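You operate a simulated robot arm through the tools that you are given. There is no shell and no other tool.

You are at the controls of a simulated robot arm. One attempt, no reset.

## Task
Clear the jam: waisted bottle off, spill wiped, reset, the table's round bottle run in.
Fine: waisted one into the grey tray; teal pad, put back; leave the tray's round bottle; stop the table once the other stands in the lane. Set down upright: what you pick out. What is to be rubbed or washed off counts as gone when no trace of it is left.

It is judged by the outcome, as a careful person would: the job done as asked, and still so three seconds after it is handed in. It fails if anything else is knocked over, pushed out of place, dropped, spilled or broken.

## Robot
A 7-joint arm with a two-finger parallel gripper, fixed in place. Base frame: the origin is at the foot of the arm, x ahead of it, y to its left, z up. Units: mm, rad, N and s.
With the tool pointing down near the work surface it reaches from about 400 to 900 mm from the base axis. Its first joint turns from -2.496 to 2.496 rad. Payload 3 kg.
The tool frame sits at the grasp point between the pads (the TCP): z along the fingers, y along the line on which they close. The tips reach 30 mm beyond it. The gripper opens to 94 mm. The fingers are 28 mm wide and 10 mm thick; the gripper's body (50 by 96 mm) begins 55 mm behind the TCP.
Orientation is that of the tool frame in the base frame, as [roll, pitch, yaw] about the fixed x, y, z axes, in that order (R = Rz(yaw) Ry(pitch) Rx(roll)). With the fingers straight down and closing along the base's y, the tool's x points along the base's -x, its y along +y and its z along -z.

## Interface
- The arm moves only by the tool nudge_tool. Its argument "steps" is one flat list of numbers, 7 for each row, row after row: the shift along the base's x, y, z in units of 30 mm (1.0 is 30 mm), then the turn, a rotation vector about the base's x, y, z in units of 4 degrees (1.0 is 4 degrees), then the closure, from 0 (fully open) to 1 (shut). In form: [tx, ty, tz, wx, wy, wz, hand, tx, ty, tz, wx, wy, wz, hand, ...]. A call has 1 to 20 rows; each row shifts and turns the commanded pose from where the row before left it. A call with a number of a shift or a turn outside -1 to 1 is refused whole. A row lasts 0.2 s, in which the tool goes at most 50 mm and 0.15 rad; a call with a longer step from one row to the next is refused whole, and so is a gripper value outside its range. Where a pose cannot be reached the arm comes as near as it can. A force on the tool above 40 N (or 10 N above the force at the start of the call, whichever is more), or a blocked arm, ends the call early, and 0.2 s more pass. The fingers move at their own pace (about 72 mm/s each) and stop on an object; they squeeze with about 24 N. The grip force told is the motor's: it shows also when the fingers shut on nothing. Time passes only in rows, and 0.2 s behind the last, so rows that do not move let the fingers close. The reply holds the time, the measured pose of the TCP, the force on the tool along the base axes, the opening and the grip force, in the units named above and with some noise, with the torque about the TCP (base axes, N m) and any sound that the robot's microphone picked up.
- Cameras (640 x 400 px; columns grow to the right, rows downward): "scene" is fixed at [218.1, -648.8, 1609.2]; the picture's right is [0.93, -0.36, 0.00], its down [-0.17, -0.44, -0.88] and it looks along [0.32, 0.82, -0.47] (base axes); focal length 346 px, centre (320, 200). "wrist" rides on the gripper at [76, 14, -102] in the tool frame; the picture's right is [-0.18, 0.98, 0.00], its down [-0.75, -0.14, -0.64] and it looks along [-0.63, -0.12, 0.77] (tool axes); focal length 243 px, centre (320, 200).
- camera(camera): a new picture of that camera. No time passes.
- locate(camera, pixels): for up to 12 pixels [column, row] of the newest picture of that camera ("zoom" is the newest enlarged one), the place [x, y, z] in the base frame of the surface seen there, good to about 3 mm. No time passes.
- inspect(camera, box): a new picture of the part [left, top, right, bottom] of that camera's present view, enlarged. No time passes.
- finish_job(): hands the job in; it is judged then, once.

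Leave the gripper open and the arm clear of the work at the hand-in unless told otherwise.

The tools are called after ">>>" as name(argument=value, ...) on one line, values as JSON. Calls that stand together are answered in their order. nudge_tool: Moves the arm, as the interface text tells. Its arguments: {"type":"object","properties":{"steps":{"type":"array"}},"required":["steps"]} The other tools are called the same way: camera (camera) takes a picture; locate (camera, pixels) gives the place of the surface under pixels of a picture; inspect (camera, box) takes an enlarged picture of a part of a camera's view; finish_job () hands the job in.

At the start:

```text
t: 0.0
tcp_pos: [485.2, 520.8, 1126.0]
tcp_rot: [-3.14, -0.001, 3.14]
wrist_force: [0.4, -0.5, -0.3]
moment: [-0.02, 0.02, 0.0]
gripper_width: 94.1
grasp_force: 0.1
```

scene: 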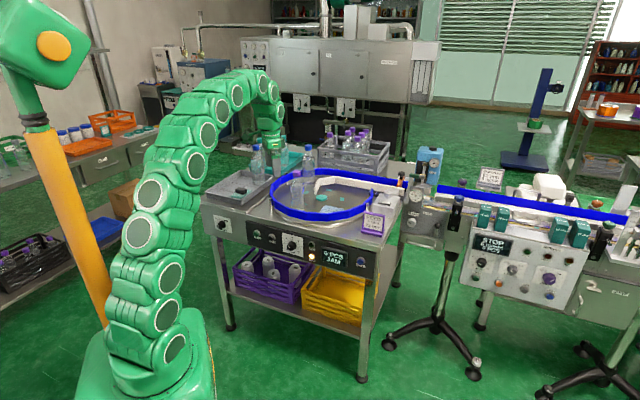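
wrist: 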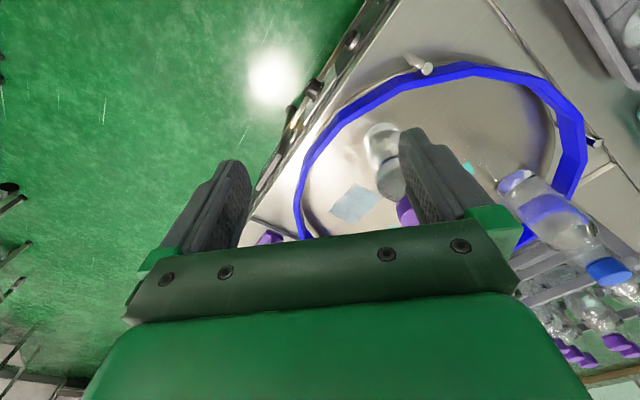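

I start by looking closely at the table area in the scene picture (around columns 200-420, rows 120-290) and the wrist view.

>>> inspect(camera="scene", box=[190, 120, 430, 270])

>>> inspect(camera="scene", box=[380, 140, 640, 302])

>>> inspect(camera="wrist", box=[240, 0, 640, 250])

```text
2.67 times, centred on (310, 195) of scene
```

zoom: 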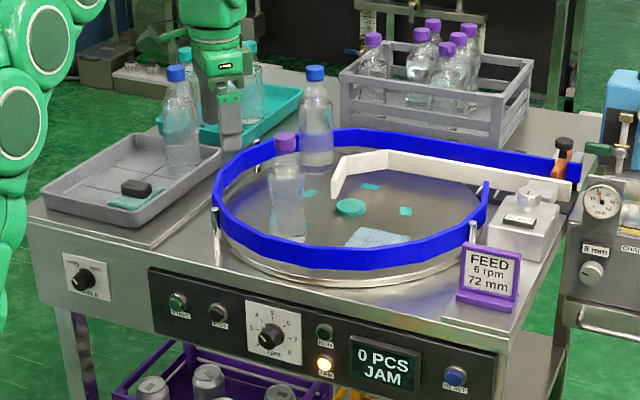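

```text
2.46 times, centred on (510, 221) of scene
```

zoom: 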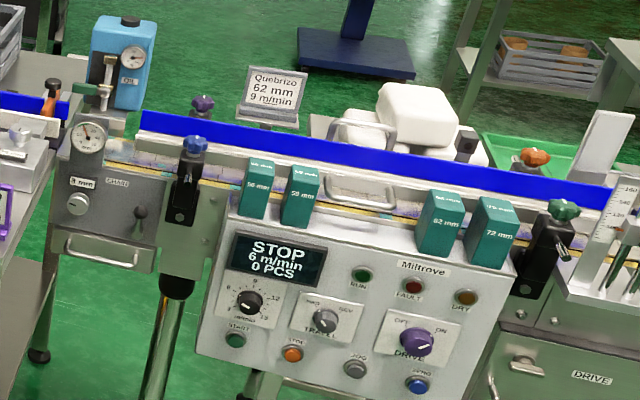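

```text
1.60 times, centred on (440, 125) of wrist
```

zoom: 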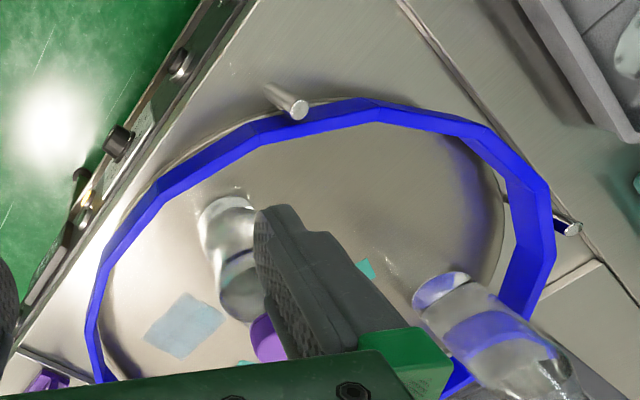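

The table has a purple-capped waisted bottle, a blue-capped round bottle, teal patches, and a pale patch. The display reads "0 PCS JAM". I zoom further into the panel, the tray, the disc and the lane exit.

>>> inspect(camera="scene", box=[240, 220, 320, 270])

>>> inspect(camera="scene", box=[310, 220, 390, 270])

>>> inspect(camera="scene", box=[200, 160, 280, 210])

>>> inspect(camera="scene", box=[280, 165, 376, 225])

>>> inspect(camera="scene", box=[345, 150, 441, 210])

>>> inspect(camera="scene", box=[195, 200, 259, 240])

```text
8.00 times, centred on (280, 245) of scene
```

zoom: 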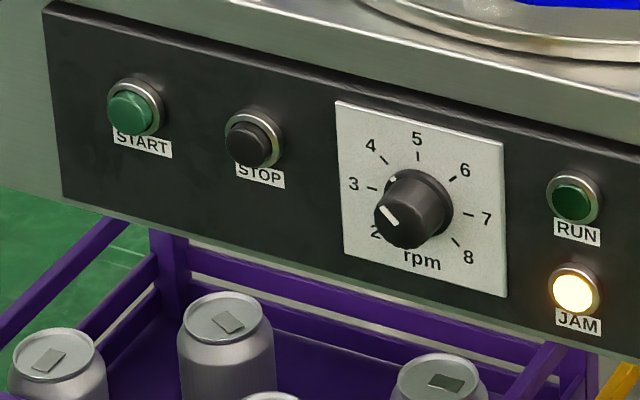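

```text
8.00 times, centred on (350, 245) of scene
```

zoom: 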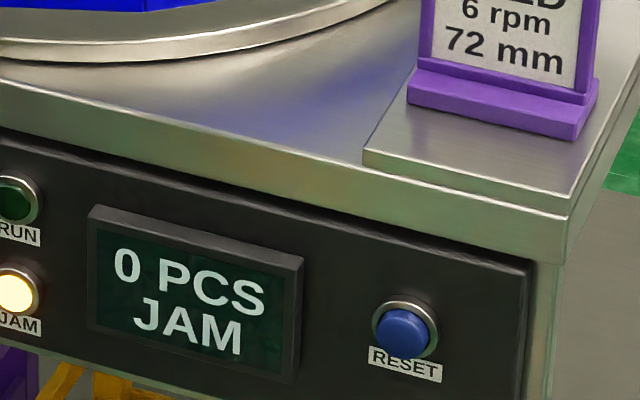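

```text
8.00 times, centred on (240, 185) of scene
```

zoom: 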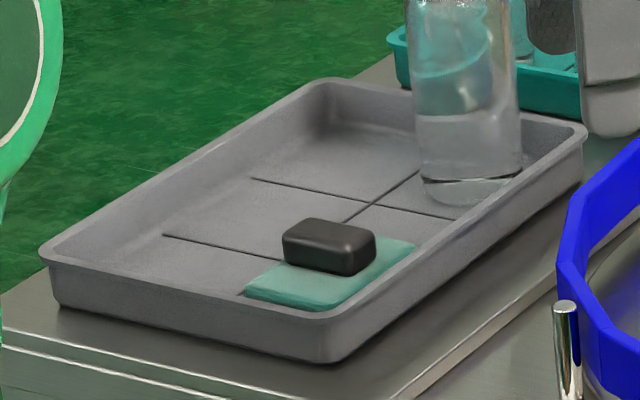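

```text
6.67 times, centred on (328, 195) of scene
```

zoom: 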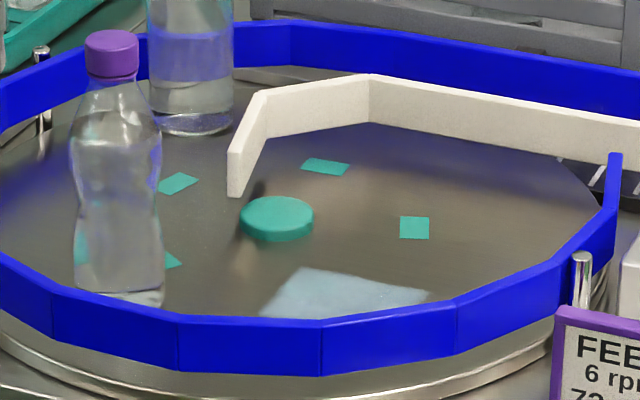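

```text
6.67 times, centred on (393, 180) of scene
```

zoom: 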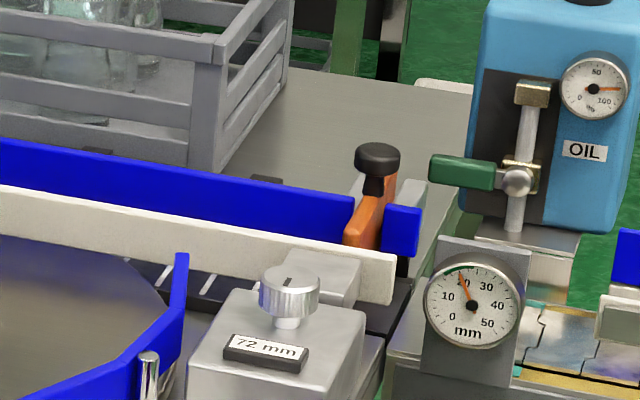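

```text
10.00 times, centred on (227, 220) of scene
```

zoom: 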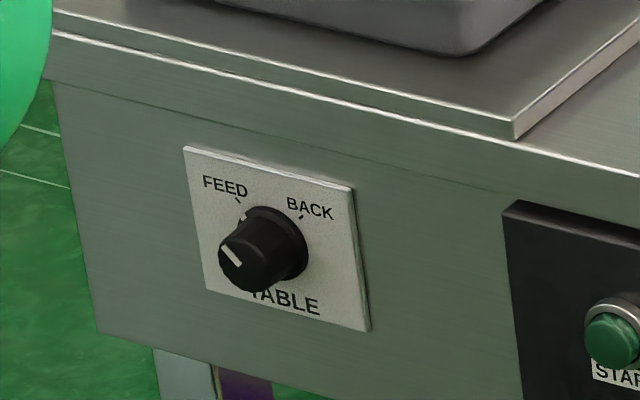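

The TABLE knob points to FEED, the rpm pointer seems between 3 and 4, and the sign says 6 rpm / 72 mm. The pad with a dark grip is in the grey tray at about (240,190). Next I measure key places in the scene picture.

>>> camera(camera="scene")

>>> locate(camera="scene", pixels=[[297, 173], [297, 195], [297, 207], [308, 147], [308, 165], [308, 182], [257, 147], [257, 165], [257, 182], [321, 198], [330, 209], [240, 190]])

>>> locate(camera="scene", pixels=[[206, 192], [241, 170], [272, 177], [243, 204], [272, 196], [310, 220], [380, 195], [345, 165], [257, 234], [271, 238], [291, 246], [361, 262]])

>>> locate(camera="scene", pixels=[[315, 193], [317, 186], [335, 177], [370, 185], [400, 190], [388, 191], [388, 202], [401, 181], [401, 174], [377, 190], [380, 165], [355, 200]])

```text
taken
```

scene: 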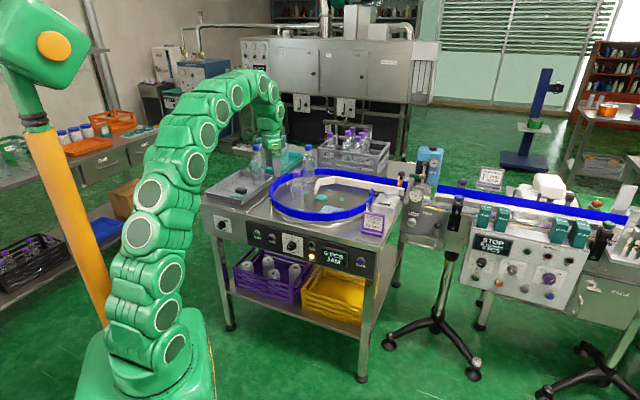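

```text
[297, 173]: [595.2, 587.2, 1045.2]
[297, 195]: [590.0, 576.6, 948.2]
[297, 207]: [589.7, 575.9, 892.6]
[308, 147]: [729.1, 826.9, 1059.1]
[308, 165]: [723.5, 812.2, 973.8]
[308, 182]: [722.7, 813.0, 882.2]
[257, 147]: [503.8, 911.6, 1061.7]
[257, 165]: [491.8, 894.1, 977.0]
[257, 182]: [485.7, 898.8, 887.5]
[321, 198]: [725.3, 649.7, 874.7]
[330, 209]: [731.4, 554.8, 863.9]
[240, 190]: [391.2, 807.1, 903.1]
```

```text
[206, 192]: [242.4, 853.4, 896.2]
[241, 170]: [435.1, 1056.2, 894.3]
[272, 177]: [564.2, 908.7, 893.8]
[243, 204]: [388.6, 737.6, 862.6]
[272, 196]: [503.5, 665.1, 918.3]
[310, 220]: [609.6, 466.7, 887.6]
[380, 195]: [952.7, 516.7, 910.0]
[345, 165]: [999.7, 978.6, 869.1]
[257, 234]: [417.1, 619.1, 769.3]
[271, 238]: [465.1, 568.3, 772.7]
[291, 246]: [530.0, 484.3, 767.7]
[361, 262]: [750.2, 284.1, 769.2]
```

```text
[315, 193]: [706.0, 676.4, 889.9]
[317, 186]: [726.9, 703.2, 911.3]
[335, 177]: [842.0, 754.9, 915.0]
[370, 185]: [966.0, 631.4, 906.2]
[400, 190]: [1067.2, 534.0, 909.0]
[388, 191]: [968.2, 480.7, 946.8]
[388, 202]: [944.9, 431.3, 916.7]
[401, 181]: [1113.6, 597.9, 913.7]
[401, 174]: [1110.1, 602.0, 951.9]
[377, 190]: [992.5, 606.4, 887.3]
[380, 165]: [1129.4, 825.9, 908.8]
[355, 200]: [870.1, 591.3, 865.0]
```

The machine is turned about 45 degrees from the base frame, with its panel facing the arm. I now use the wrist picture to measure the spill (pale patch at about (352,204)), the waisted bottle, and the rail.

>>> locate(camera="wrist", pixels=[[352, 204], [331, 213], [350, 185], [377, 196], [357, 222], [380, 130], [385, 170], [405, 210], [310, 130], [318, 215], [470, 168], [420, 70]])

>>> inspect(camera="wrist", box=[290, 90, 450, 250])

>>> inspect(camera="scene", box=[315, 195, 363, 225])

```text
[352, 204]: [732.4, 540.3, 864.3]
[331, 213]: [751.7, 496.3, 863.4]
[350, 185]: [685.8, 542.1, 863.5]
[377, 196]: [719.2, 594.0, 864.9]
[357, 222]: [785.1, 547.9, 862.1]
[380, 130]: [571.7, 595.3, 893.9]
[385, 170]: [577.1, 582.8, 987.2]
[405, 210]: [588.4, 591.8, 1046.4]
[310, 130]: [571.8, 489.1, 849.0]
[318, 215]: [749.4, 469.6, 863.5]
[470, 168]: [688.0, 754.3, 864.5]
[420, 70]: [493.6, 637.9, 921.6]
```

```text
2.50 times, centred on (370, 170) of wrist
```

zoom: 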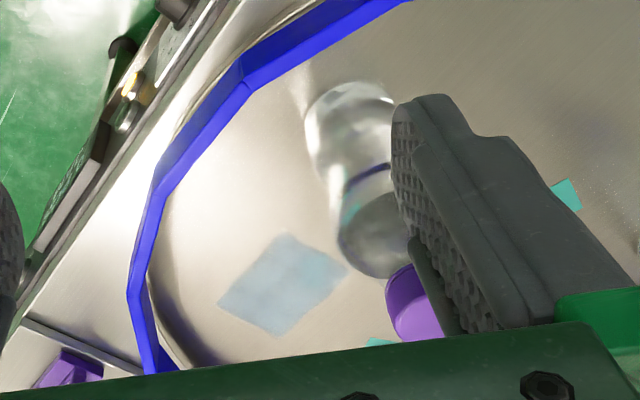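

```text
13.33 times, centred on (339, 210) of scene
```

zoom: 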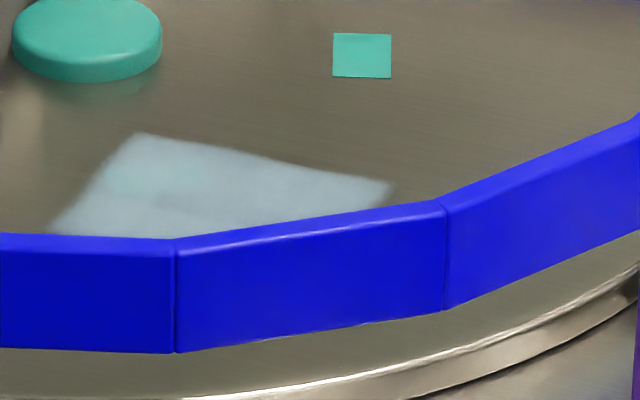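

The spill spans roughly (682..792, 492..601) at z 864, and the waisted bottle stands at about (592,590). I turn the tool 45 degrees to square it with the machine and move it back toward the grey tray, staying high, to look at the pad.

>>> nudge_tool(steps=[-0.583, 0.42, 0, 0, 0, 0.9375, 0, -0.583, 0.42, 0, 0, 0, 0.9375, 0, -0.583, 0.42, 0, 0, 0, 0.9375, 0, -0.583, 0.42, 0, 0, 0, 0.9375, 0, -0.583, 0.42, 0, 0, 0, 0.9375, 0, -0.583, 0.42, 0, 0, 0, 0.9375, 0, -0.583, 0.42, 0, 0, 0, 0.9375, 0, -0.583, 0.42, 0, 0, 0, 0.9375, 0, -0.583, 0.42, 0, 0, 0, 0.9375, 0, -0.583, 0.42, 0, 0, 0, 0.9375, 0, -0.583, 0.42, 0, 0, 0, 0.9375, 0, -0.583, 0.42, 0, 0, 0, 0.9375, 0])

>>> camera(camera="wrist")

>>> camera(camera="scene")

```text
t: 2.6
tcp_pos: [275.2, 672.0, 1126.1]
tcp_rot: [3.141, 0.0, -2.353]
wrist_force: [-0.1, 0.0, -0.4]
moment: [0.0, -0.01, -0.02]
gripper_width: 93.8
grasp_force: 0.0
```

```text
taken
```

wrist: 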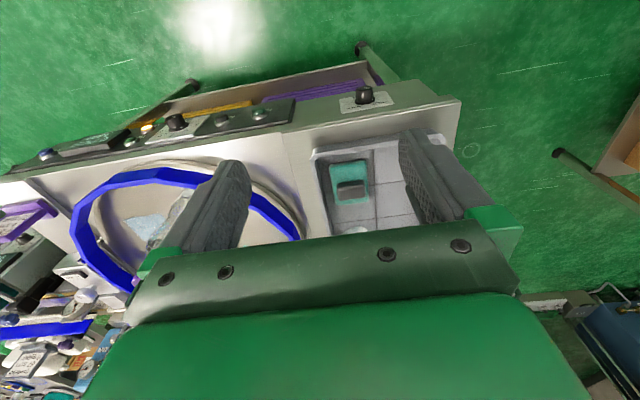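

```text
taken
```

scene: 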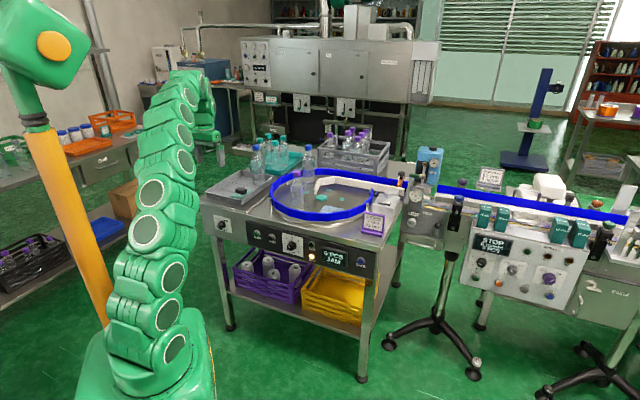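

Now the wrist view shows the tray with the pad at about (350,183) and the panel from above. I zoom on both.

>>> inspect(camera="wrist", box=[300, 120, 460, 250])

>>> locate(camera="wrist", pixels=[[331, 164], [368, 159], [369, 198], [334, 203], [338, 184], [363, 180], [350, 190], [351, 196], [315, 155], [400, 143], [330, 230], [385, 170]])

>>> inspect(camera="wrist", box=[60, 90, 380, 290])

```text
3.08 times, centred on (380, 185) of wrist
```

zoom: 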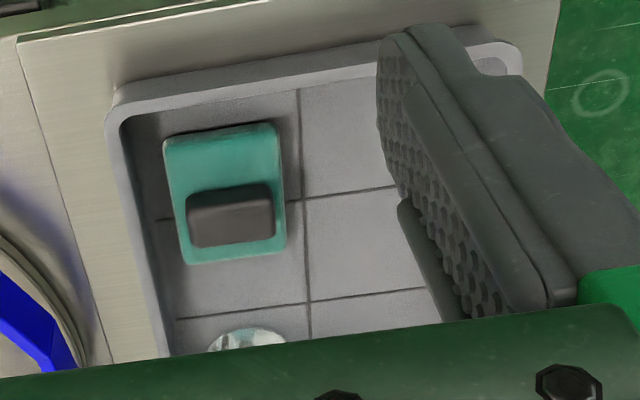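

```text
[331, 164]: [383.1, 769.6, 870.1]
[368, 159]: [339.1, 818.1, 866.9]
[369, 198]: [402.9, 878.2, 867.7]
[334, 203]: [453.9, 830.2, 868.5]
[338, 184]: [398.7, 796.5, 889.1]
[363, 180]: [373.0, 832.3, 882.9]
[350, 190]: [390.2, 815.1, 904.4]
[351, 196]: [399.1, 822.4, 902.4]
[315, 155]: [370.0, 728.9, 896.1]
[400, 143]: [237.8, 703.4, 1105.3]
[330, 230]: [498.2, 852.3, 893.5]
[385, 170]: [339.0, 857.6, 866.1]
```

```text
2.00 times, centred on (220, 190) of wrist
```

zoom: 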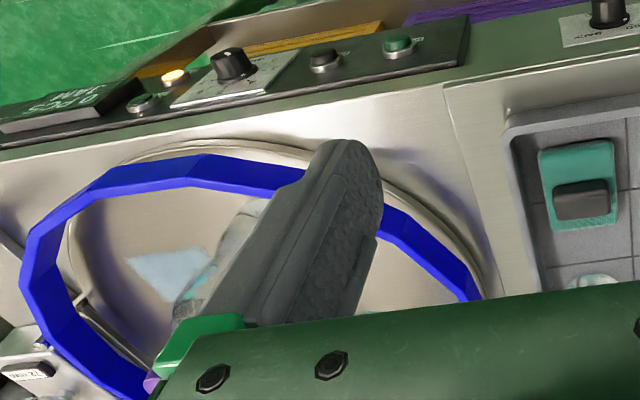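

The pad is about 66 by 88 mm, centred near (394,824), with a block grip on top reaching z≈904. The free left half of the tray lies around (316,865). I test the reach there while staying high above everything.

>>> nudge_tool(steps=[0.195, 0.92, 0, 0, 0, 0, 0, 0.195, 0.92, 0, 0, 0, 0, 0, 0.195, 0.92, 0, 0, 0, 0, 0, 0.195, 0.92, 0, 0, 0, 0, 0, 0.195, 0.92, 0, 0, 0, 0, 0, 0.195, 0.92, 0, 0, 0, 0, 0, 0.195, 0.92, 0, 0, 0, 0, 0, 0, 0, -0.8, 0, 0, 0, 0, 0, 0, -0.8, 0, 0, 0, 0])

>>> camera(camera="wrist")

>>> camera(camera="scene")

```text
t: 4.6
tcp_pos: [291.1, 743.7, 1077.3]
tcp_rot: [-3.141, 0.001, -2.357]
wrist_force: [0.1, -0.3, 0.4]
moment: [-0.02, 0.0, 0.02]
gripper_width: 93.9
grasp_force: 0.1
out of reach, approached as far as the arm can: row 3, 4, 5, 6, 7
```

```text
taken
```

wrist: 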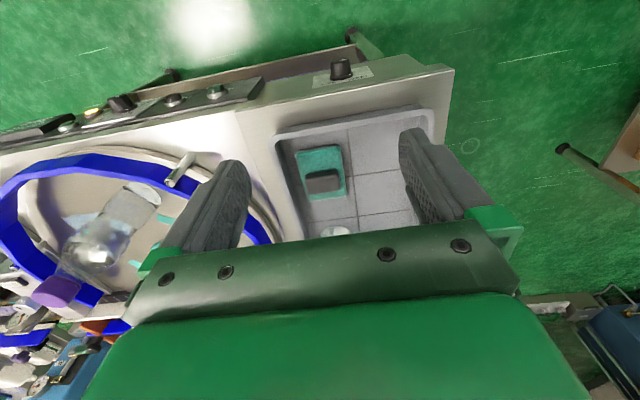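

```text
taken
```

scene: 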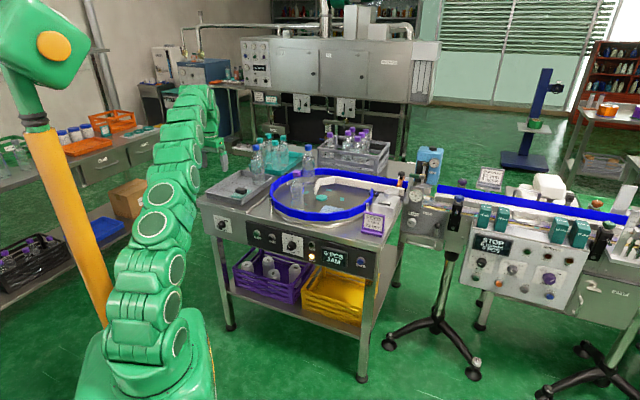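

Tool-down reach at that height ends at about 800 mm, so bottles must be taken with the tool tilted outward. Before changing posture I measure the tray's inside (rim, floor lines, pad grip) in this wrist view.

>>> inspect(camera="wrist", box=[260, 90, 452, 250])

>>> locate(camera="zoom", pixels=[[60, 135], [70, 165], [290, 130], [470, 110], [320, 270], [300, 180], [110, 205], [270, 180], [285, 345], [150, 390], [215, 305], [215, 290]])

```text
2.50 times, centred on (356, 170) of wrist
```

zoom: 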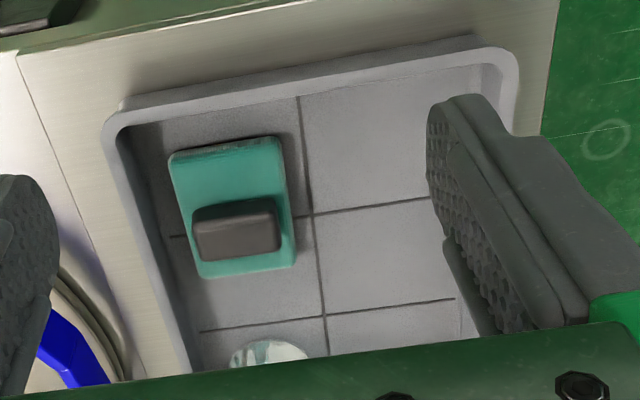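

```text
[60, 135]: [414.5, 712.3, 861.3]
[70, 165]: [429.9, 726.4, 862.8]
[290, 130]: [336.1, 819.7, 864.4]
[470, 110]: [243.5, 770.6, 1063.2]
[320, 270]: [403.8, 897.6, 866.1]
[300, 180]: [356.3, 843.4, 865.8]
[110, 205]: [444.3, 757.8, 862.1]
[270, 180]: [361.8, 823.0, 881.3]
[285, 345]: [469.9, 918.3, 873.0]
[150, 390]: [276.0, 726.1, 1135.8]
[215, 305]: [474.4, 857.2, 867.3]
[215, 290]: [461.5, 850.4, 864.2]
```

Tray floor is z≈866, the tray's round bottle base is near (480,925), and a dividing line runs at machine-u ≈ -346. I back away to open space in front of the machine and start spinning the wrist so the camera will sit above the hand when it is tilted outward.

>>> nudge_tool(steps=[0.4, -0.96, 0.2, 0, 0, -1, 0, 0.4, -0.96, 0.2, 0, 0, -1, 0, 0.4, -0.96, 0.2, 0, 0, -1, 0, 0.4, -0.96, 0.2, 0, 0, -1, 0, 0.4, -0.96, 0.2, 0, 0, -1, 0, 0.4, -0.96, 0.2, 0, 0, -1, 0, 0.4, -0.96, 0.2, 0, 0, -1, 0, 0.4, -0.96, 0.2, 0, 0, -1, 0, 0.4, -0.96, 0.2, 0, 0, -1, 0, 0.4, -0.96, 0.2, 0, 0, -1, 0, 0.4, -0.96, 0.2, 0, 0, -1, 0, 0, 0, 0, 0, 0, -1, 0, 0, 0, 0, 0, 0, -1, 0, 0, 0, 0, 0, 0, -1, 0, 0, 0, 0, 0, 0, -1, 0, 0, 0, 0, 0, 0, -1, 0, 0, 0, 0, 0, 0, -1, 0, 0, 0, 0, 0, 0, -1, 0, 0, 0, 0, 0, 0, -1, 0, 0, 0, 0, 0, 0, -1, 0])

```text
t: 8.8
tcp_pos: [422.3, 428.5, 1143.5]
tcp_rot: [-3.141, 0.001, 2.53]
wrist_force: [0.0, -0.5, 0.3]
moment: [-0.03, 0.04, -0.02]
gripper_width: 94.0
grasp_force: 0.0
```

The spin is going fine (yaw now 2.53). I keep spinning toward yaw 0.785.

>>> nudge_tool(steps=[0, 0, 0, 0, 0, -1, 0, 0, 0, 0, 0, 0, -1, 0, 0, 0, 0, 0, 0, -1, 0, 0, 0, 0, 0, 0, -1, 0, 0, 0, 0, 0, 0, -1, 0, 0, 0, 0, 0, 0, -1, 0, 0, 0, 0, 0, 0, -1, 0, 0, 0, 0, 0, 0, -1, 0, 0, 0, 0, 0, 0, -1, 0, 0, 0, 0, 0, 0, -1, 0, 0, 0, 0, 0, 0, -1, 0, 0, 0, 0, 0, 0, -1, 0, 0, 0, 0, 0, 0, -1, 0, 0, 0, 0, 0, 0, -1, 0, 0, 0, 0, 0, 0, -1, 0, 0, 0, 0, 0, 0, -1, 0, 0, 0, 0, 0, 0, -1, 0, 0, 0, 0, 0, 0, -1, 0, 0, 0, 0, 0, 0, -1, 0, 0, 0, 0, 0, 0, -1, 0])

```text
t: 13.0
tcp_pos: [420.8, 427.7, 1143.9]
tcp_rot: [-3.141, 0.0, 1.134]
wrist_force: [0.9, 0.9, -0.9]
moment: [-0.01, -0.02, -0.01]
gripper_width: 93.7
grasp_force: 0.1
```

Five more spin rows to reach 45 degrees, then I tilt the tool about the machine's left-right axis to about 60 degrees from vertical, in free space.

>>> nudge_tool(steps=[0, 0, 0, 0, 0, -1, 0, 0, 0, 0, 0, 0, -1, 0, 0, 0, 0, 0, 0, -1, 0, 0, 0, 0, 0, 0, -1, 0, 0, 0, 0, 0, 0, -1, 0, 0, 0, 0, 0.96, -0.96, 0, 0, 0, 0, 0, 0.96, -0.96, 0, 0, 0, 0, 0, 0.96, -0.96, 0, 0, 0, 0, 0, 0.96, -0.96, 0, 0, 0, 0, 0, 0.96, -0.96, 0, 0, 0, 0, 0, 0.96, -0.96, 0, 0, 0, 0, 0, 0.96, -0.96, 0, 0, 0, 0, 0, 0.96, -0.96, 0, 0, 0, 0, 0, 0.96, -0.96, 0, 0, 0, 0, 0, 0.96, -0.96, 0, 0, 0, 0, 0, 0.96, -0.96, 0, 0])

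>>> camera(camera="wrist")

>>> camera(camera="scene")

```text
t: 16.4
tcp_pos: [424.1, 426.4, 1145.7]
tcp_rot: [3.122, -1.047, 0.802]
wrist_force: [-0.7, 0.9, 0.3]
moment: [0.0, 0.0, -0.07]
gripper_width: 94.0
grasp_force: 0.1
```

```text
taken
```

wrist: 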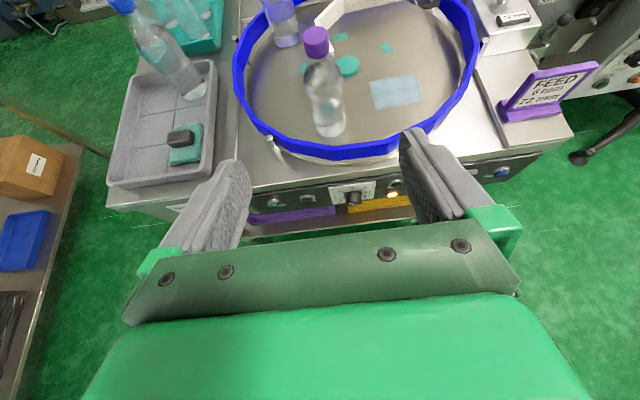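

```text
taken
```

scene: 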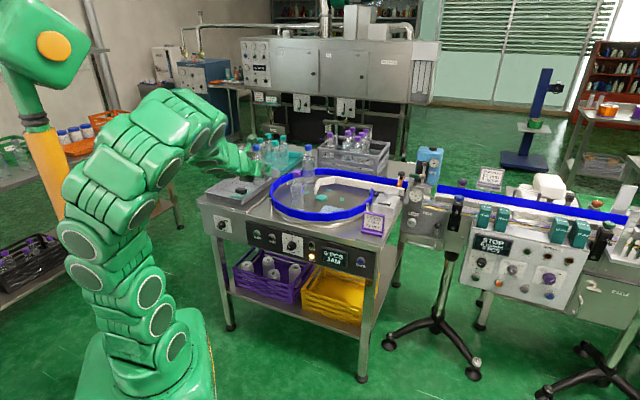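

The tilted view is upright and clear: waisted bottle at (325,90), spill at (397,91), tray at left, panel below. I zoom in on the disc, tray and panel.

>>> inspect(camera="wrist", box=[230, 0, 486, 160])

>>> inspect(camera="wrist", box=[240, 150, 420, 230])

>>> inspect(camera="wrist", box=[95, 50, 255, 200])

>>> locate(camera="wrist", pixels=[[317, 50], [316, 35], [325, 70], [325, 90], [328, 110], [330, 130], [371, 82], [413, 74], [423, 100], [376, 109], [347, 66], [397, 91]])

```text
2.50 times, centred on (358, 80) of wrist
```

zoom: 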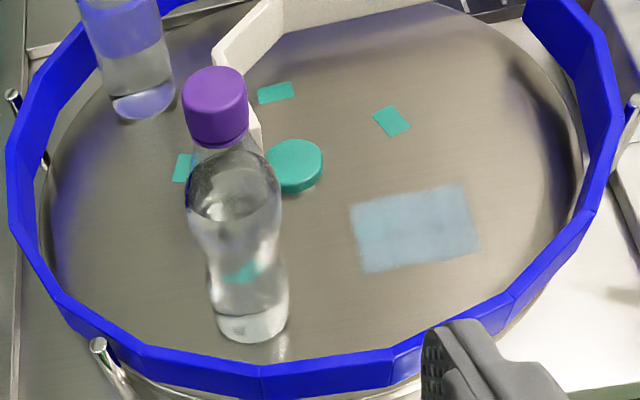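

```text
3.56 times, centred on (330, 190) of wrist
```

zoom: 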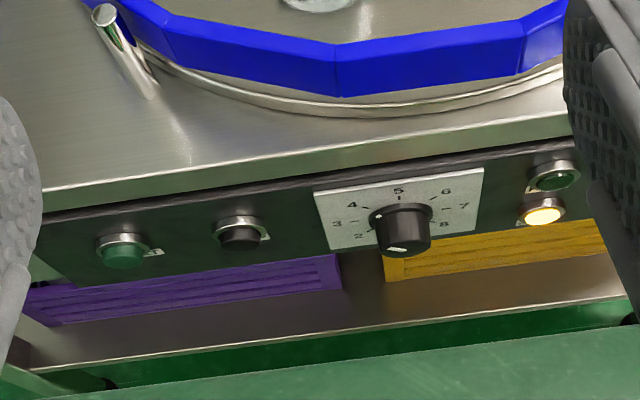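

```text
2.67 times, centred on (175, 125) of wrist
```

zoom: 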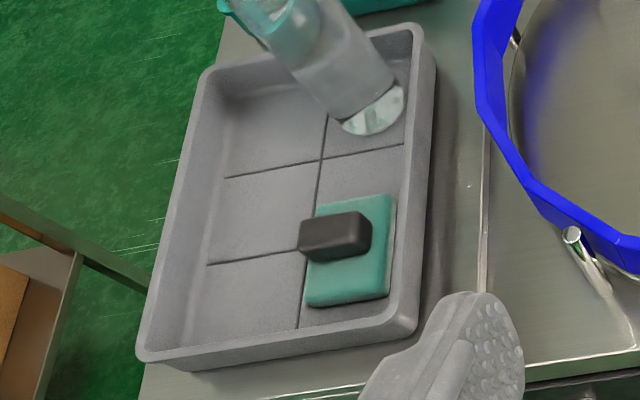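

```text
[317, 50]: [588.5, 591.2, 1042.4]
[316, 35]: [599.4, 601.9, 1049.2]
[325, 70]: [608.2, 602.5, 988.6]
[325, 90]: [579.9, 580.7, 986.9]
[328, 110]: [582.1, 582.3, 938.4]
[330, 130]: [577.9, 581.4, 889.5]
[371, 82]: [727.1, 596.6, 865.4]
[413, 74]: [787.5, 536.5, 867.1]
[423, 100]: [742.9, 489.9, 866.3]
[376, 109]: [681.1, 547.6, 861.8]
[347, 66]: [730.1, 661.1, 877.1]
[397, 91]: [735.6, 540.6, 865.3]
```

The waisted bottle's axis is near (600,602), cap top z≈1050, with its waist at about z 955. I tilt a little further (to about 68 degrees) and move to a pre-grasp point in front of it, on the tool's own line.

>>> nudge_tool(steps=[0.36, 0.36, -0.69, 0.707, -0.707, 0, 0, 0.36, 0.36, -0.69, 0.707, -0.707, 0, 0, 0.36, 0.36, -0.69, 0, 0, 0, 0, 0.36, 0.36, -0.69, 0, 0, 0, 0, 0.36, 0.36, -0.69, 0, 0, 0, 0, 0.36, 0.36, -0.69, 0, 0, 0, 0])

>>> camera(camera="wrist")

>>> camera(camera="scene")

```text
t: 17.8
tcp_pos: [482.4, 489.5, 1035.4]
tcp_rot: [3.137, -1.182, 0.789]
wrist_force: [0.4, -0.5, -0.7]
moment: [-0.04, 0.0, 0.01]
gripper_width: 94.1
grasp_force: 0.0
out of reach, approached as far as the arm can: row 2
```

```text
taken
```

wrist: 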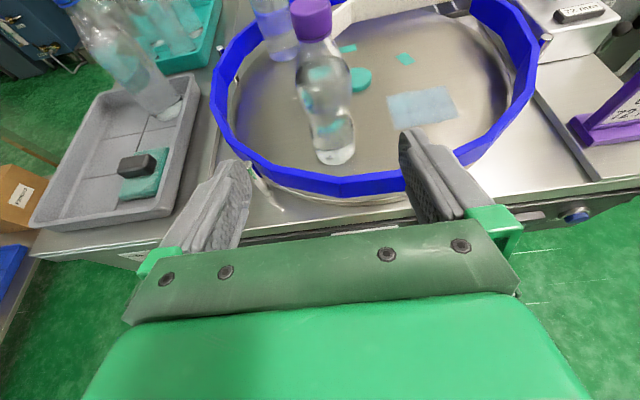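

```text
taken
```

scene: 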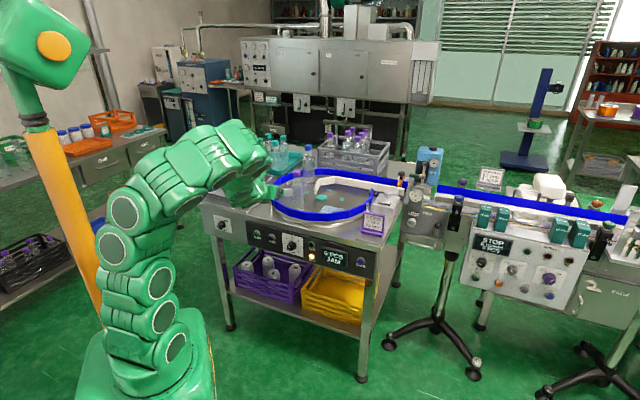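

The bottle is ahead between the fingers at about (325,100). I re-measure it from this viewpoint.

>>> inspect(camera="wrist", box=[250, 0, 410, 200])

>>> locate(camera="wrist", pixels=[[312, 12], [310, 3], [300, 70], [322, 70], [348, 70], [310, 100], [328, 100], [350, 100], [314, 130], [332, 130], [352, 130], [335, 158]])

```text
2.00 times, centred on (330, 100) of wrist
```

zoom: 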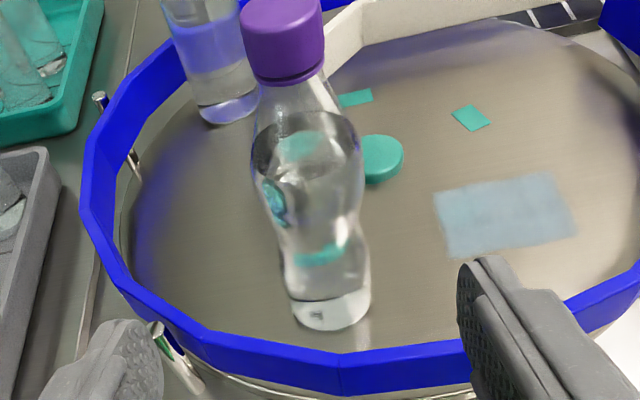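

```text
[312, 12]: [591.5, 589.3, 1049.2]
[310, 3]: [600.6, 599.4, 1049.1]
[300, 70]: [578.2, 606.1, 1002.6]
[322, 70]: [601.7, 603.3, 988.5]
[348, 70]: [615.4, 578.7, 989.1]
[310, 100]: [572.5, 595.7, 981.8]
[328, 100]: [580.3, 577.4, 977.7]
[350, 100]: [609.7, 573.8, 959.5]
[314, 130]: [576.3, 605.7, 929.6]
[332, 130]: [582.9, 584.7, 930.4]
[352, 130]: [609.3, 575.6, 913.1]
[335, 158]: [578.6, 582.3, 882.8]
```

Bottle axis is at about machine-u 0, v 851; water line at z 988. I advance along the tool line most of the way, then check.

>>> nudge_tool(steps=[0.498, 0.468, -0.325, 0, 0, 0, 0, 0.498, 0.468, -0.325, 0, 0, 0, 0, 0.498, 0.468, -0.325, 0, 0, 0, 0, 0.498, 0.468, -0.325, 0, 0, 0, 0, 0.498, 0.468, -0.325, 0, 0, 0, 0])

>>> camera(camera="wrist")

>>> inspect(camera="scene", box=[200, 120, 360, 220])

```text
t: 19.0
tcp_pos: [558.2, 559.4, 988.4]
tcp_rot: [3.137, -1.181, 0.788]
wrist_force: [0.1, 0.4, -0.1]
moment: [-0.01, 0.02, 0.01]
gripper_width: 94.2
grasp_force: 0.0
```

```text
taken
```

wrist: 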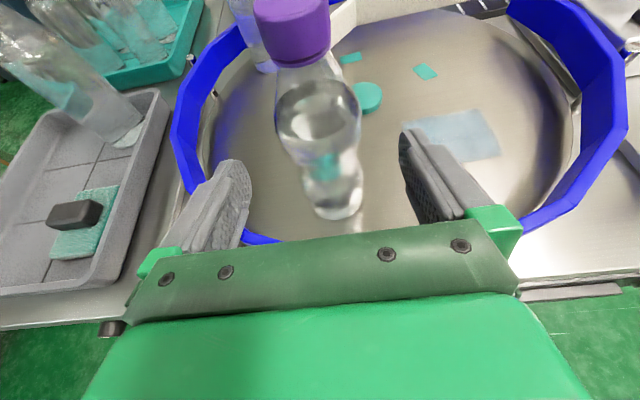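

```text
4.00 times, centred on (280, 170) of scene
```

zoom: 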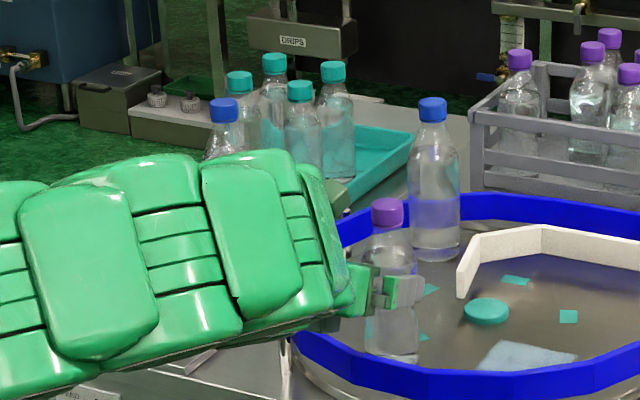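

Bottle sits centred between the fingers. I go the last 60 mm so the waist is at the grasp point.

>>> nudge_tool(steps=[0.478, 0.465, -0.345, 0, 0, 0, 0, 0.478, 0.465, -0.345, 0, 0, 0, 0, 0.478, 0.465, -0.345, 0, 0, 0, 0])

>>> camera(camera="wrist")

>>> inspect(camera="scene", box=[260, 150, 340, 220])

```text
t: 19.8
tcp_pos: [600.2, 601.1, 957.2]
tcp_rot: [-3.14, -1.183, 0.784]
wrist_force: [-0.2, 0.1, 0.4]
moment: [0.01, 0.0, 0.02]
gripper_width: 94.1
grasp_force: 0.1
```

```text
taken
```

wrist: 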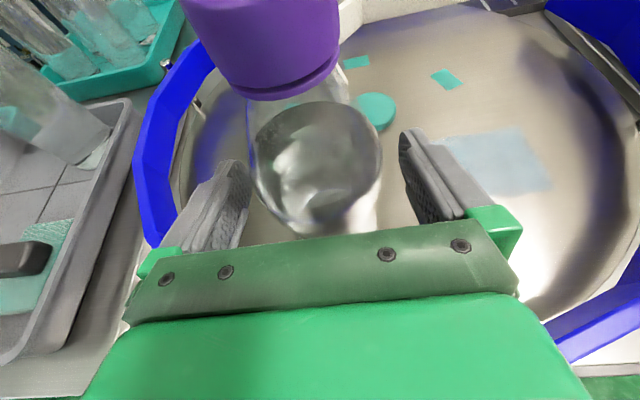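

```text
5.71 times, centred on (300, 185) of scene
```

zoom: 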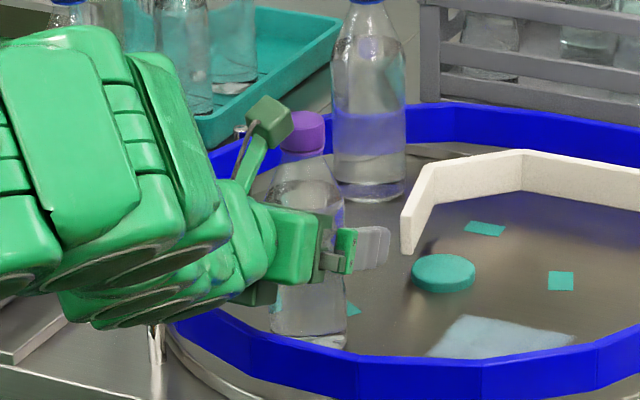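

The bottle stands between the fingers. I close the hand gradually without moving.

>>> nudge_tool(steps=[0, 0, 0, 0, 0, 0, 0.2, 0, 0, 0, 0, 0, 0, 0.35, 0, 0, 0, 0, 0, 0, 0.45, 0, 0, 0, 0, 0, 0, 0.55, 0, 0, 0, 0, 0, 0, 0.7, 0, 0, 0, 0, 0, 0, 0.7, 0, 0, 0, 0, 0, 0, 0.7])

>>> camera(camera="wrist")

```text
t: 21.4
tcp_pos: [599.0, 600.1, 957.7]
tcp_rot: [-3.141, -1.181, 0.788]
wrist_force: [0.6, -0.8, 1.8]
moment: [0.04, 0.07, -0.01]
gripper_width: 63.4
grasp_force: 24.5
```

```text
taken
```

wrist: 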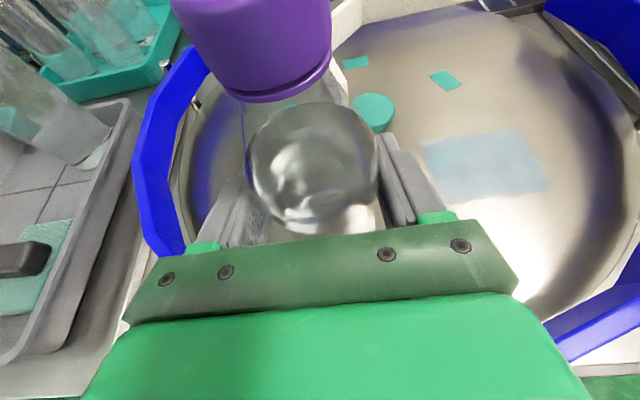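

Grip holds at 63 mm, 24.5 N. I lift slowly straight up 60 mm and check.

>>> nudge_tool(steps=[0, 0, 0.2, 0, 0, 0, 0.8, 0, 0, 0.3, 0, 0, 0, 0.8, 0, 0, 0.5, 0, 0, 0, 0.8, 0, 0, 0.5, 0, 0, 0, 0.8, 0, 0, 0.5, 0, 0, 0, 0.8])

>>> camera(camera="wrist")

>>> inspect(camera="scene", box=[240, 140, 340, 220])

```text
t: 22.6
tcp_pos: [600.3, 601.2, 1016.6]
tcp_rot: [3.14, -1.18, 0.789]
wrist_force: [0.1, 0.1, -3.9]
moment: [0.01, -0.03, 0.0]
gripper_width: 63.1
grasp_force: 23.8
```

```text
taken
```

wrist: 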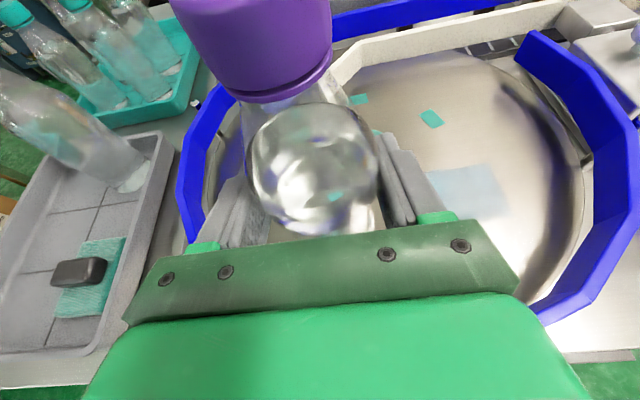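

```text
5.00 times, centred on (290, 180) of scene
```

zoom: 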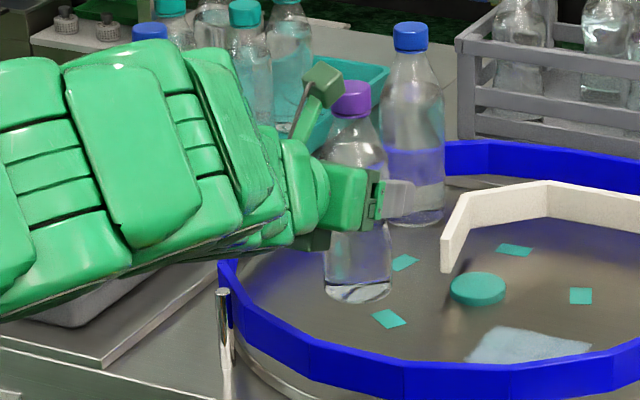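

The bottle came up straight (about 4 N of weight). I raise it clear of the rail and carry it sideways toward the tray's empty left half, turning the hand slowly.

>>> nudge_tool(steps=[0, 0, 0.5, 0, 0, 0, 0.8, 0, 0, 0.6, 0, 0, 0, 0.8, 0, 0, 0.4, 0, 0, 0, 0.8, -0.3, 0.28, 0, 0, 0, 0.3, 0.8, -0.55, 0.52, 0, 0, 0, 0.3, 0.8, -0.583, 0.556, 0, 0, 0, 0.3, 0.8, -0.583, 0.556, 0, 0, 0, 0.3, 0.8, -0.583, 0.556, 0, 0, 0, 0.3, 0.8, -0.583, 0.556, 0, 0, 0, 0.3, 0.8, -0.583, 0.556, 0, 0, 0, 0.3, 0.8, -0.583, 0.556, 0, 0, 0, 0.3, 0.8, -0.583, 0.556, 0, 0, 0, 0.3, 0.8, -0.583, 0.556, 0, 0, 0, 0.3, 0.8, -0.583, 0.556, 0, 0, 0, 0.3, 0.8])

>>> camera(camera="wrist")

>>> camera(camera="scene")

```text
t: 25.6
tcp_pos: [417.1, 774.3, 1062.0]
tcp_rot: [3.141, -1.183, 1.018]
wrist_force: [-0.8, 0.6, -3.3]
moment: [-0.03, 0.01, -0.02]
gripper_width: 63.1
grasp_force: 23.9
```

```text
taken
```

wrist: 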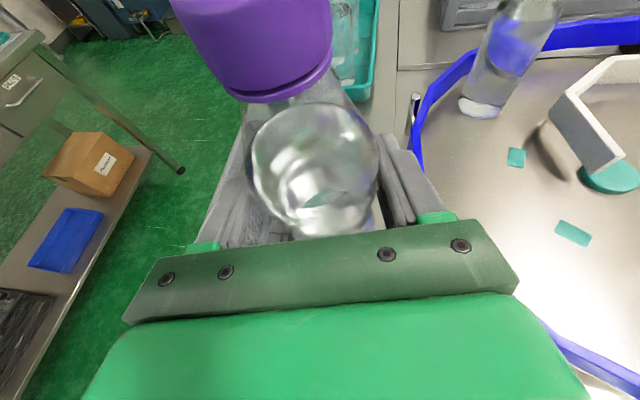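

```text
taken
```

scene: 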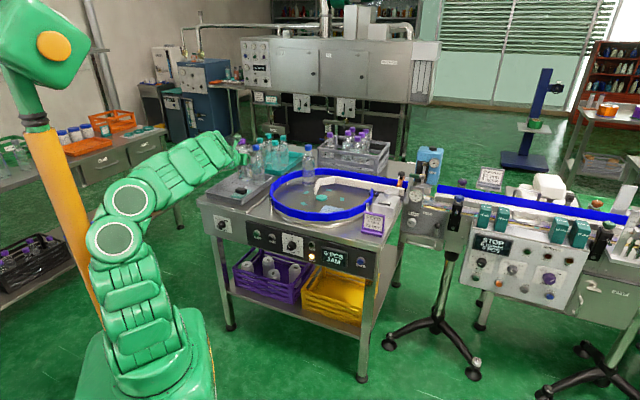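

Holding steady at (417,774,1062). I check the tray's inside from the scene camera to choose the set-down point.

>>> inspect(camera="scene", box=[196, 120, 292, 216])

>>> locate(camera="scene", pixels=[[206, 191], [222, 181], [225, 195], [215, 190], [220, 188], [228, 183], [233, 192], [234, 188], [236, 199], [210, 193], [243, 202], [224, 178]])

```text
4.17 times, centred on (244, 168) of scene
```

zoom: 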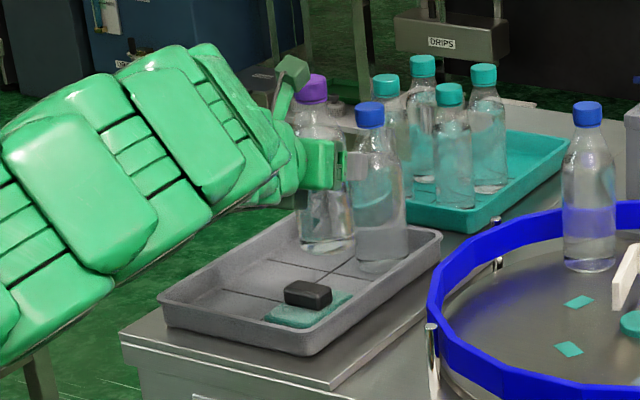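

```text
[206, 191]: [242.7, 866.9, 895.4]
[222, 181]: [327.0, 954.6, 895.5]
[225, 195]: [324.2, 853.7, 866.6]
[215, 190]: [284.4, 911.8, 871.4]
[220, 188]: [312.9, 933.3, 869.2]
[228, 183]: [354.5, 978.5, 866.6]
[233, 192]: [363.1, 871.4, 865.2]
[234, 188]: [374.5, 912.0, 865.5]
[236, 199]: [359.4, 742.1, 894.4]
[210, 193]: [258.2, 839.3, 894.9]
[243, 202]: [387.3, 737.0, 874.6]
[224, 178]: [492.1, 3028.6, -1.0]
```

The tray floor in the left column spans u -432..-346; I aim for machine (u,v)=(-388,838), i.e. (318,867). I carry the bottle there at the present height.

>>> nudge_tool(steps=[-0.55, 0.514, 0, 0, 0, 0.3, 0.8, -0.55, 0.514, 0, 0, 0, 0.3, 0.8, -0.55, 0.514, 0, 0, 0, 0.3, 0.8, -0.55, 0.514, 0, 0, 0, 0.3, 0.8, -0.55, 0.514, 0, 0, 0, 0.3, 0.8, -0.55, 0.514, 0, 0, 0, 0.3, 0.8])

>>> inspect(camera="scene", box=[180, 120, 276, 216])

```text
t: 27.2
tcp_pos: [353.9, 850.2, 1137.7]
tcp_rot: [-2.909, -1.252, 0.884]
wrist_force: [1.6, -0.3, -3.3]
moment: [0.0, -0.03, 0.0]
gripper_width: 63.4
grasp_force: 24.1
stopped in row 6: the arm was blocked; the commanded pose is now the measured one
```

```text
4.17 times, centred on (228, 168) of scene
```

zoom: 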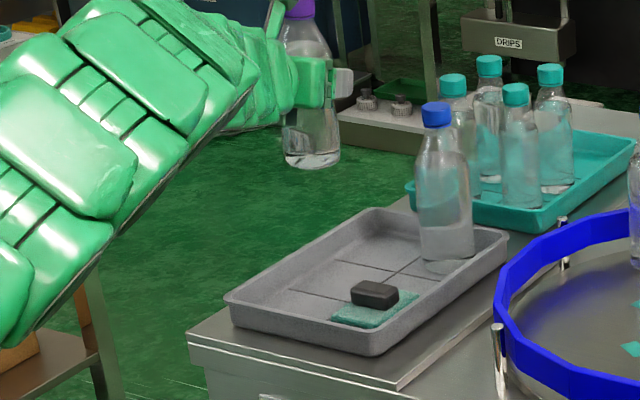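

The arm was blocked and drifted upward to z 1138. The bottle is still held. I hold still one row and look.

>>> nudge_tool(steps=[0, 0, 0, 0, 0, 0, 0.8])

>>> camera(camera="scene")

>>> camera(camera="wrist")

```text
t: 27.6
tcp_pos: [353.6, 851.0, 1137.5]
tcp_rot: [-2.91, -1.253, 0.887]
wrist_force: [-0.4, -0.2, -3.7]
moment: [0.01, -0.03, -0.02]
gripper_width: 63.3
grasp_force: 23.9
```

```text
taken
```

scene: 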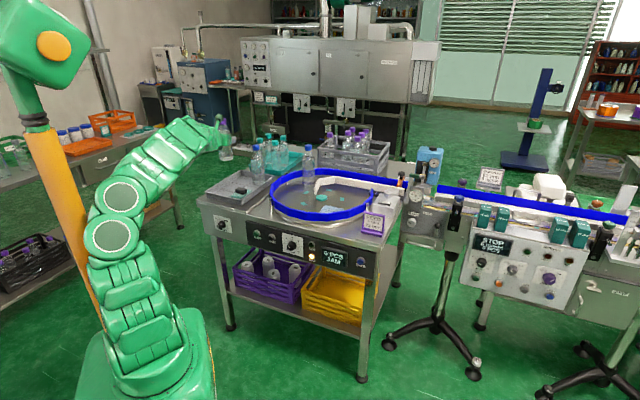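

```text
taken
```

wrist: 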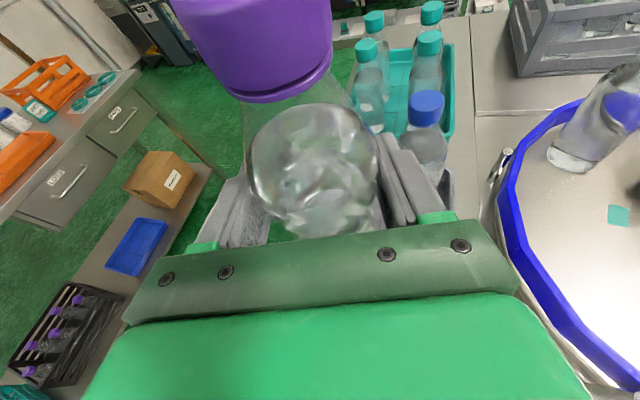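

The bottle is still held, though the hand has rolled by some 4 degrees. I level it again with small turns and start lowering a little, watching whether the arm follows.

>>> nudge_tool(steps=[0, 0, 0, -0.222, -0.469, 0.166, 0.8, 0, 0, 0, -0.222, -0.469, 0.166, 0.8, 0, 0, -0.3, 0, 0, 0, 0.8, 0, 0, -0.3, 0, 0, 0, 0.8, 0, 0, 0, 0, 0, 0, 0.8])

```text
t: 28.8
tcp_pos: [368.4, 844.9, 1116.7]
tcp_rot: [3.133, -1.262, 1.118]
wrist_force: [-0.1, 0.6, -3.5]
moment: [0.0, 0.02, -0.03]
gripper_width: 63.3
grasp_force: 24.0
```

>>> nudge_tool(steps=[0, 0, 0, 0, 0, 0, 0.8, 0, 0, 0, 0, 0, 0, 0.8])

```text
t: 29.4
tcp_pos: [365.8, 844.7, 1118.5]
tcp_rot: [3.138, -1.264, 1.117]
wrist_force: [0.6, 0.3, -3.2]
moment: [0.0, 0.0, 0.0]
gripper_width: 63.4
grasp_force: 24.4
```

The hand is level again (roll≈π). I take out the remaining 4.7 degrees of lean and lower to about z 1040, still above the tray rim.

>>> nudge_tool(steps=[0, 0, -0.4, -0.528, 0.257, 0, 0.8, 0, 0, -0.5, -0.528, 0.257, 0, 0.8, 0, 0, -0.6, 0, 0, 0, 0.8, 0, 0, -0.6, 0, 0, 0, 0.8, 0, 0, -0.5, 0, 0, 0, 0.8, 0, 0, 0, 0, 0, 0, 0.8])

>>> camera(camera="wrist")

>>> inspect(camera="scene", box=[180, 120, 276, 216])

```text
t: 30.9
tcp_pos: [473.1, 797.1, 1049.0]
tcp_rot: [-3.106, -1.187, 0.949]
wrist_force: [0.1, 0.0, -4.8]
moment: [0.01, -0.03, 0.02]
gripper_width: 63.4
grasp_force: 24.3
stopped in row 6: the arm was blocked; the commanded pose is now the measured one
```

```text
taken
```

wrist: 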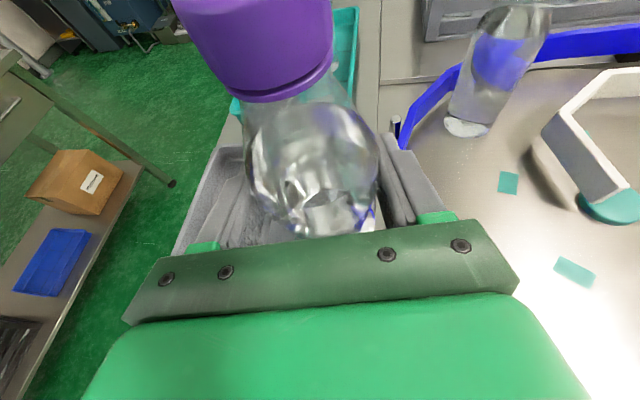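

```text
4.17 times, centred on (228, 168) of scene
```

zoom: 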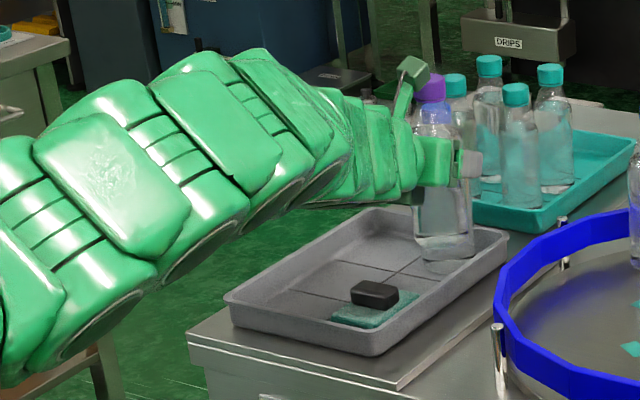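

The arm drifted sideways to (473,797,1049) instead of going straight down, and was blocked again; the bottle is still held and clear of the tray bottle. I need to find what blocks it: I check the orange post beside the arm and other structures.

>>> camera(camera="scene")

>>> locate(camera="scene", pixels=[[45, 160], [65, 220], [95, 310], [40, 45], [112, 200], [112, 235], [130, 290], [150, 350], [160, 170], [195, 150], [218, 150], [100, 330]])

```text
taken
```

scene: 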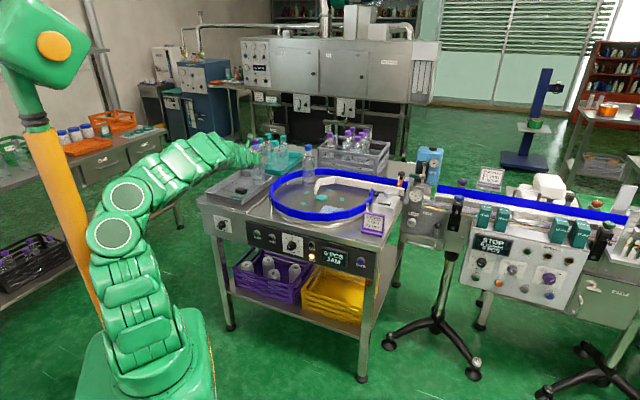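

```text
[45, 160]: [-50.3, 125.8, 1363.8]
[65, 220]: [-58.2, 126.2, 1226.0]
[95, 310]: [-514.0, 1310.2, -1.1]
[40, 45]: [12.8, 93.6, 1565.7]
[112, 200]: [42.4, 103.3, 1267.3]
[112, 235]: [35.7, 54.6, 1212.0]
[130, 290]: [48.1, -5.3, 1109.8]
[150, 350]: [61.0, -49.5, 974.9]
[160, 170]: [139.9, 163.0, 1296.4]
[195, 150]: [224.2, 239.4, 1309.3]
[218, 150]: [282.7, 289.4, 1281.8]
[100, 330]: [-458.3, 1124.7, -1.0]
```

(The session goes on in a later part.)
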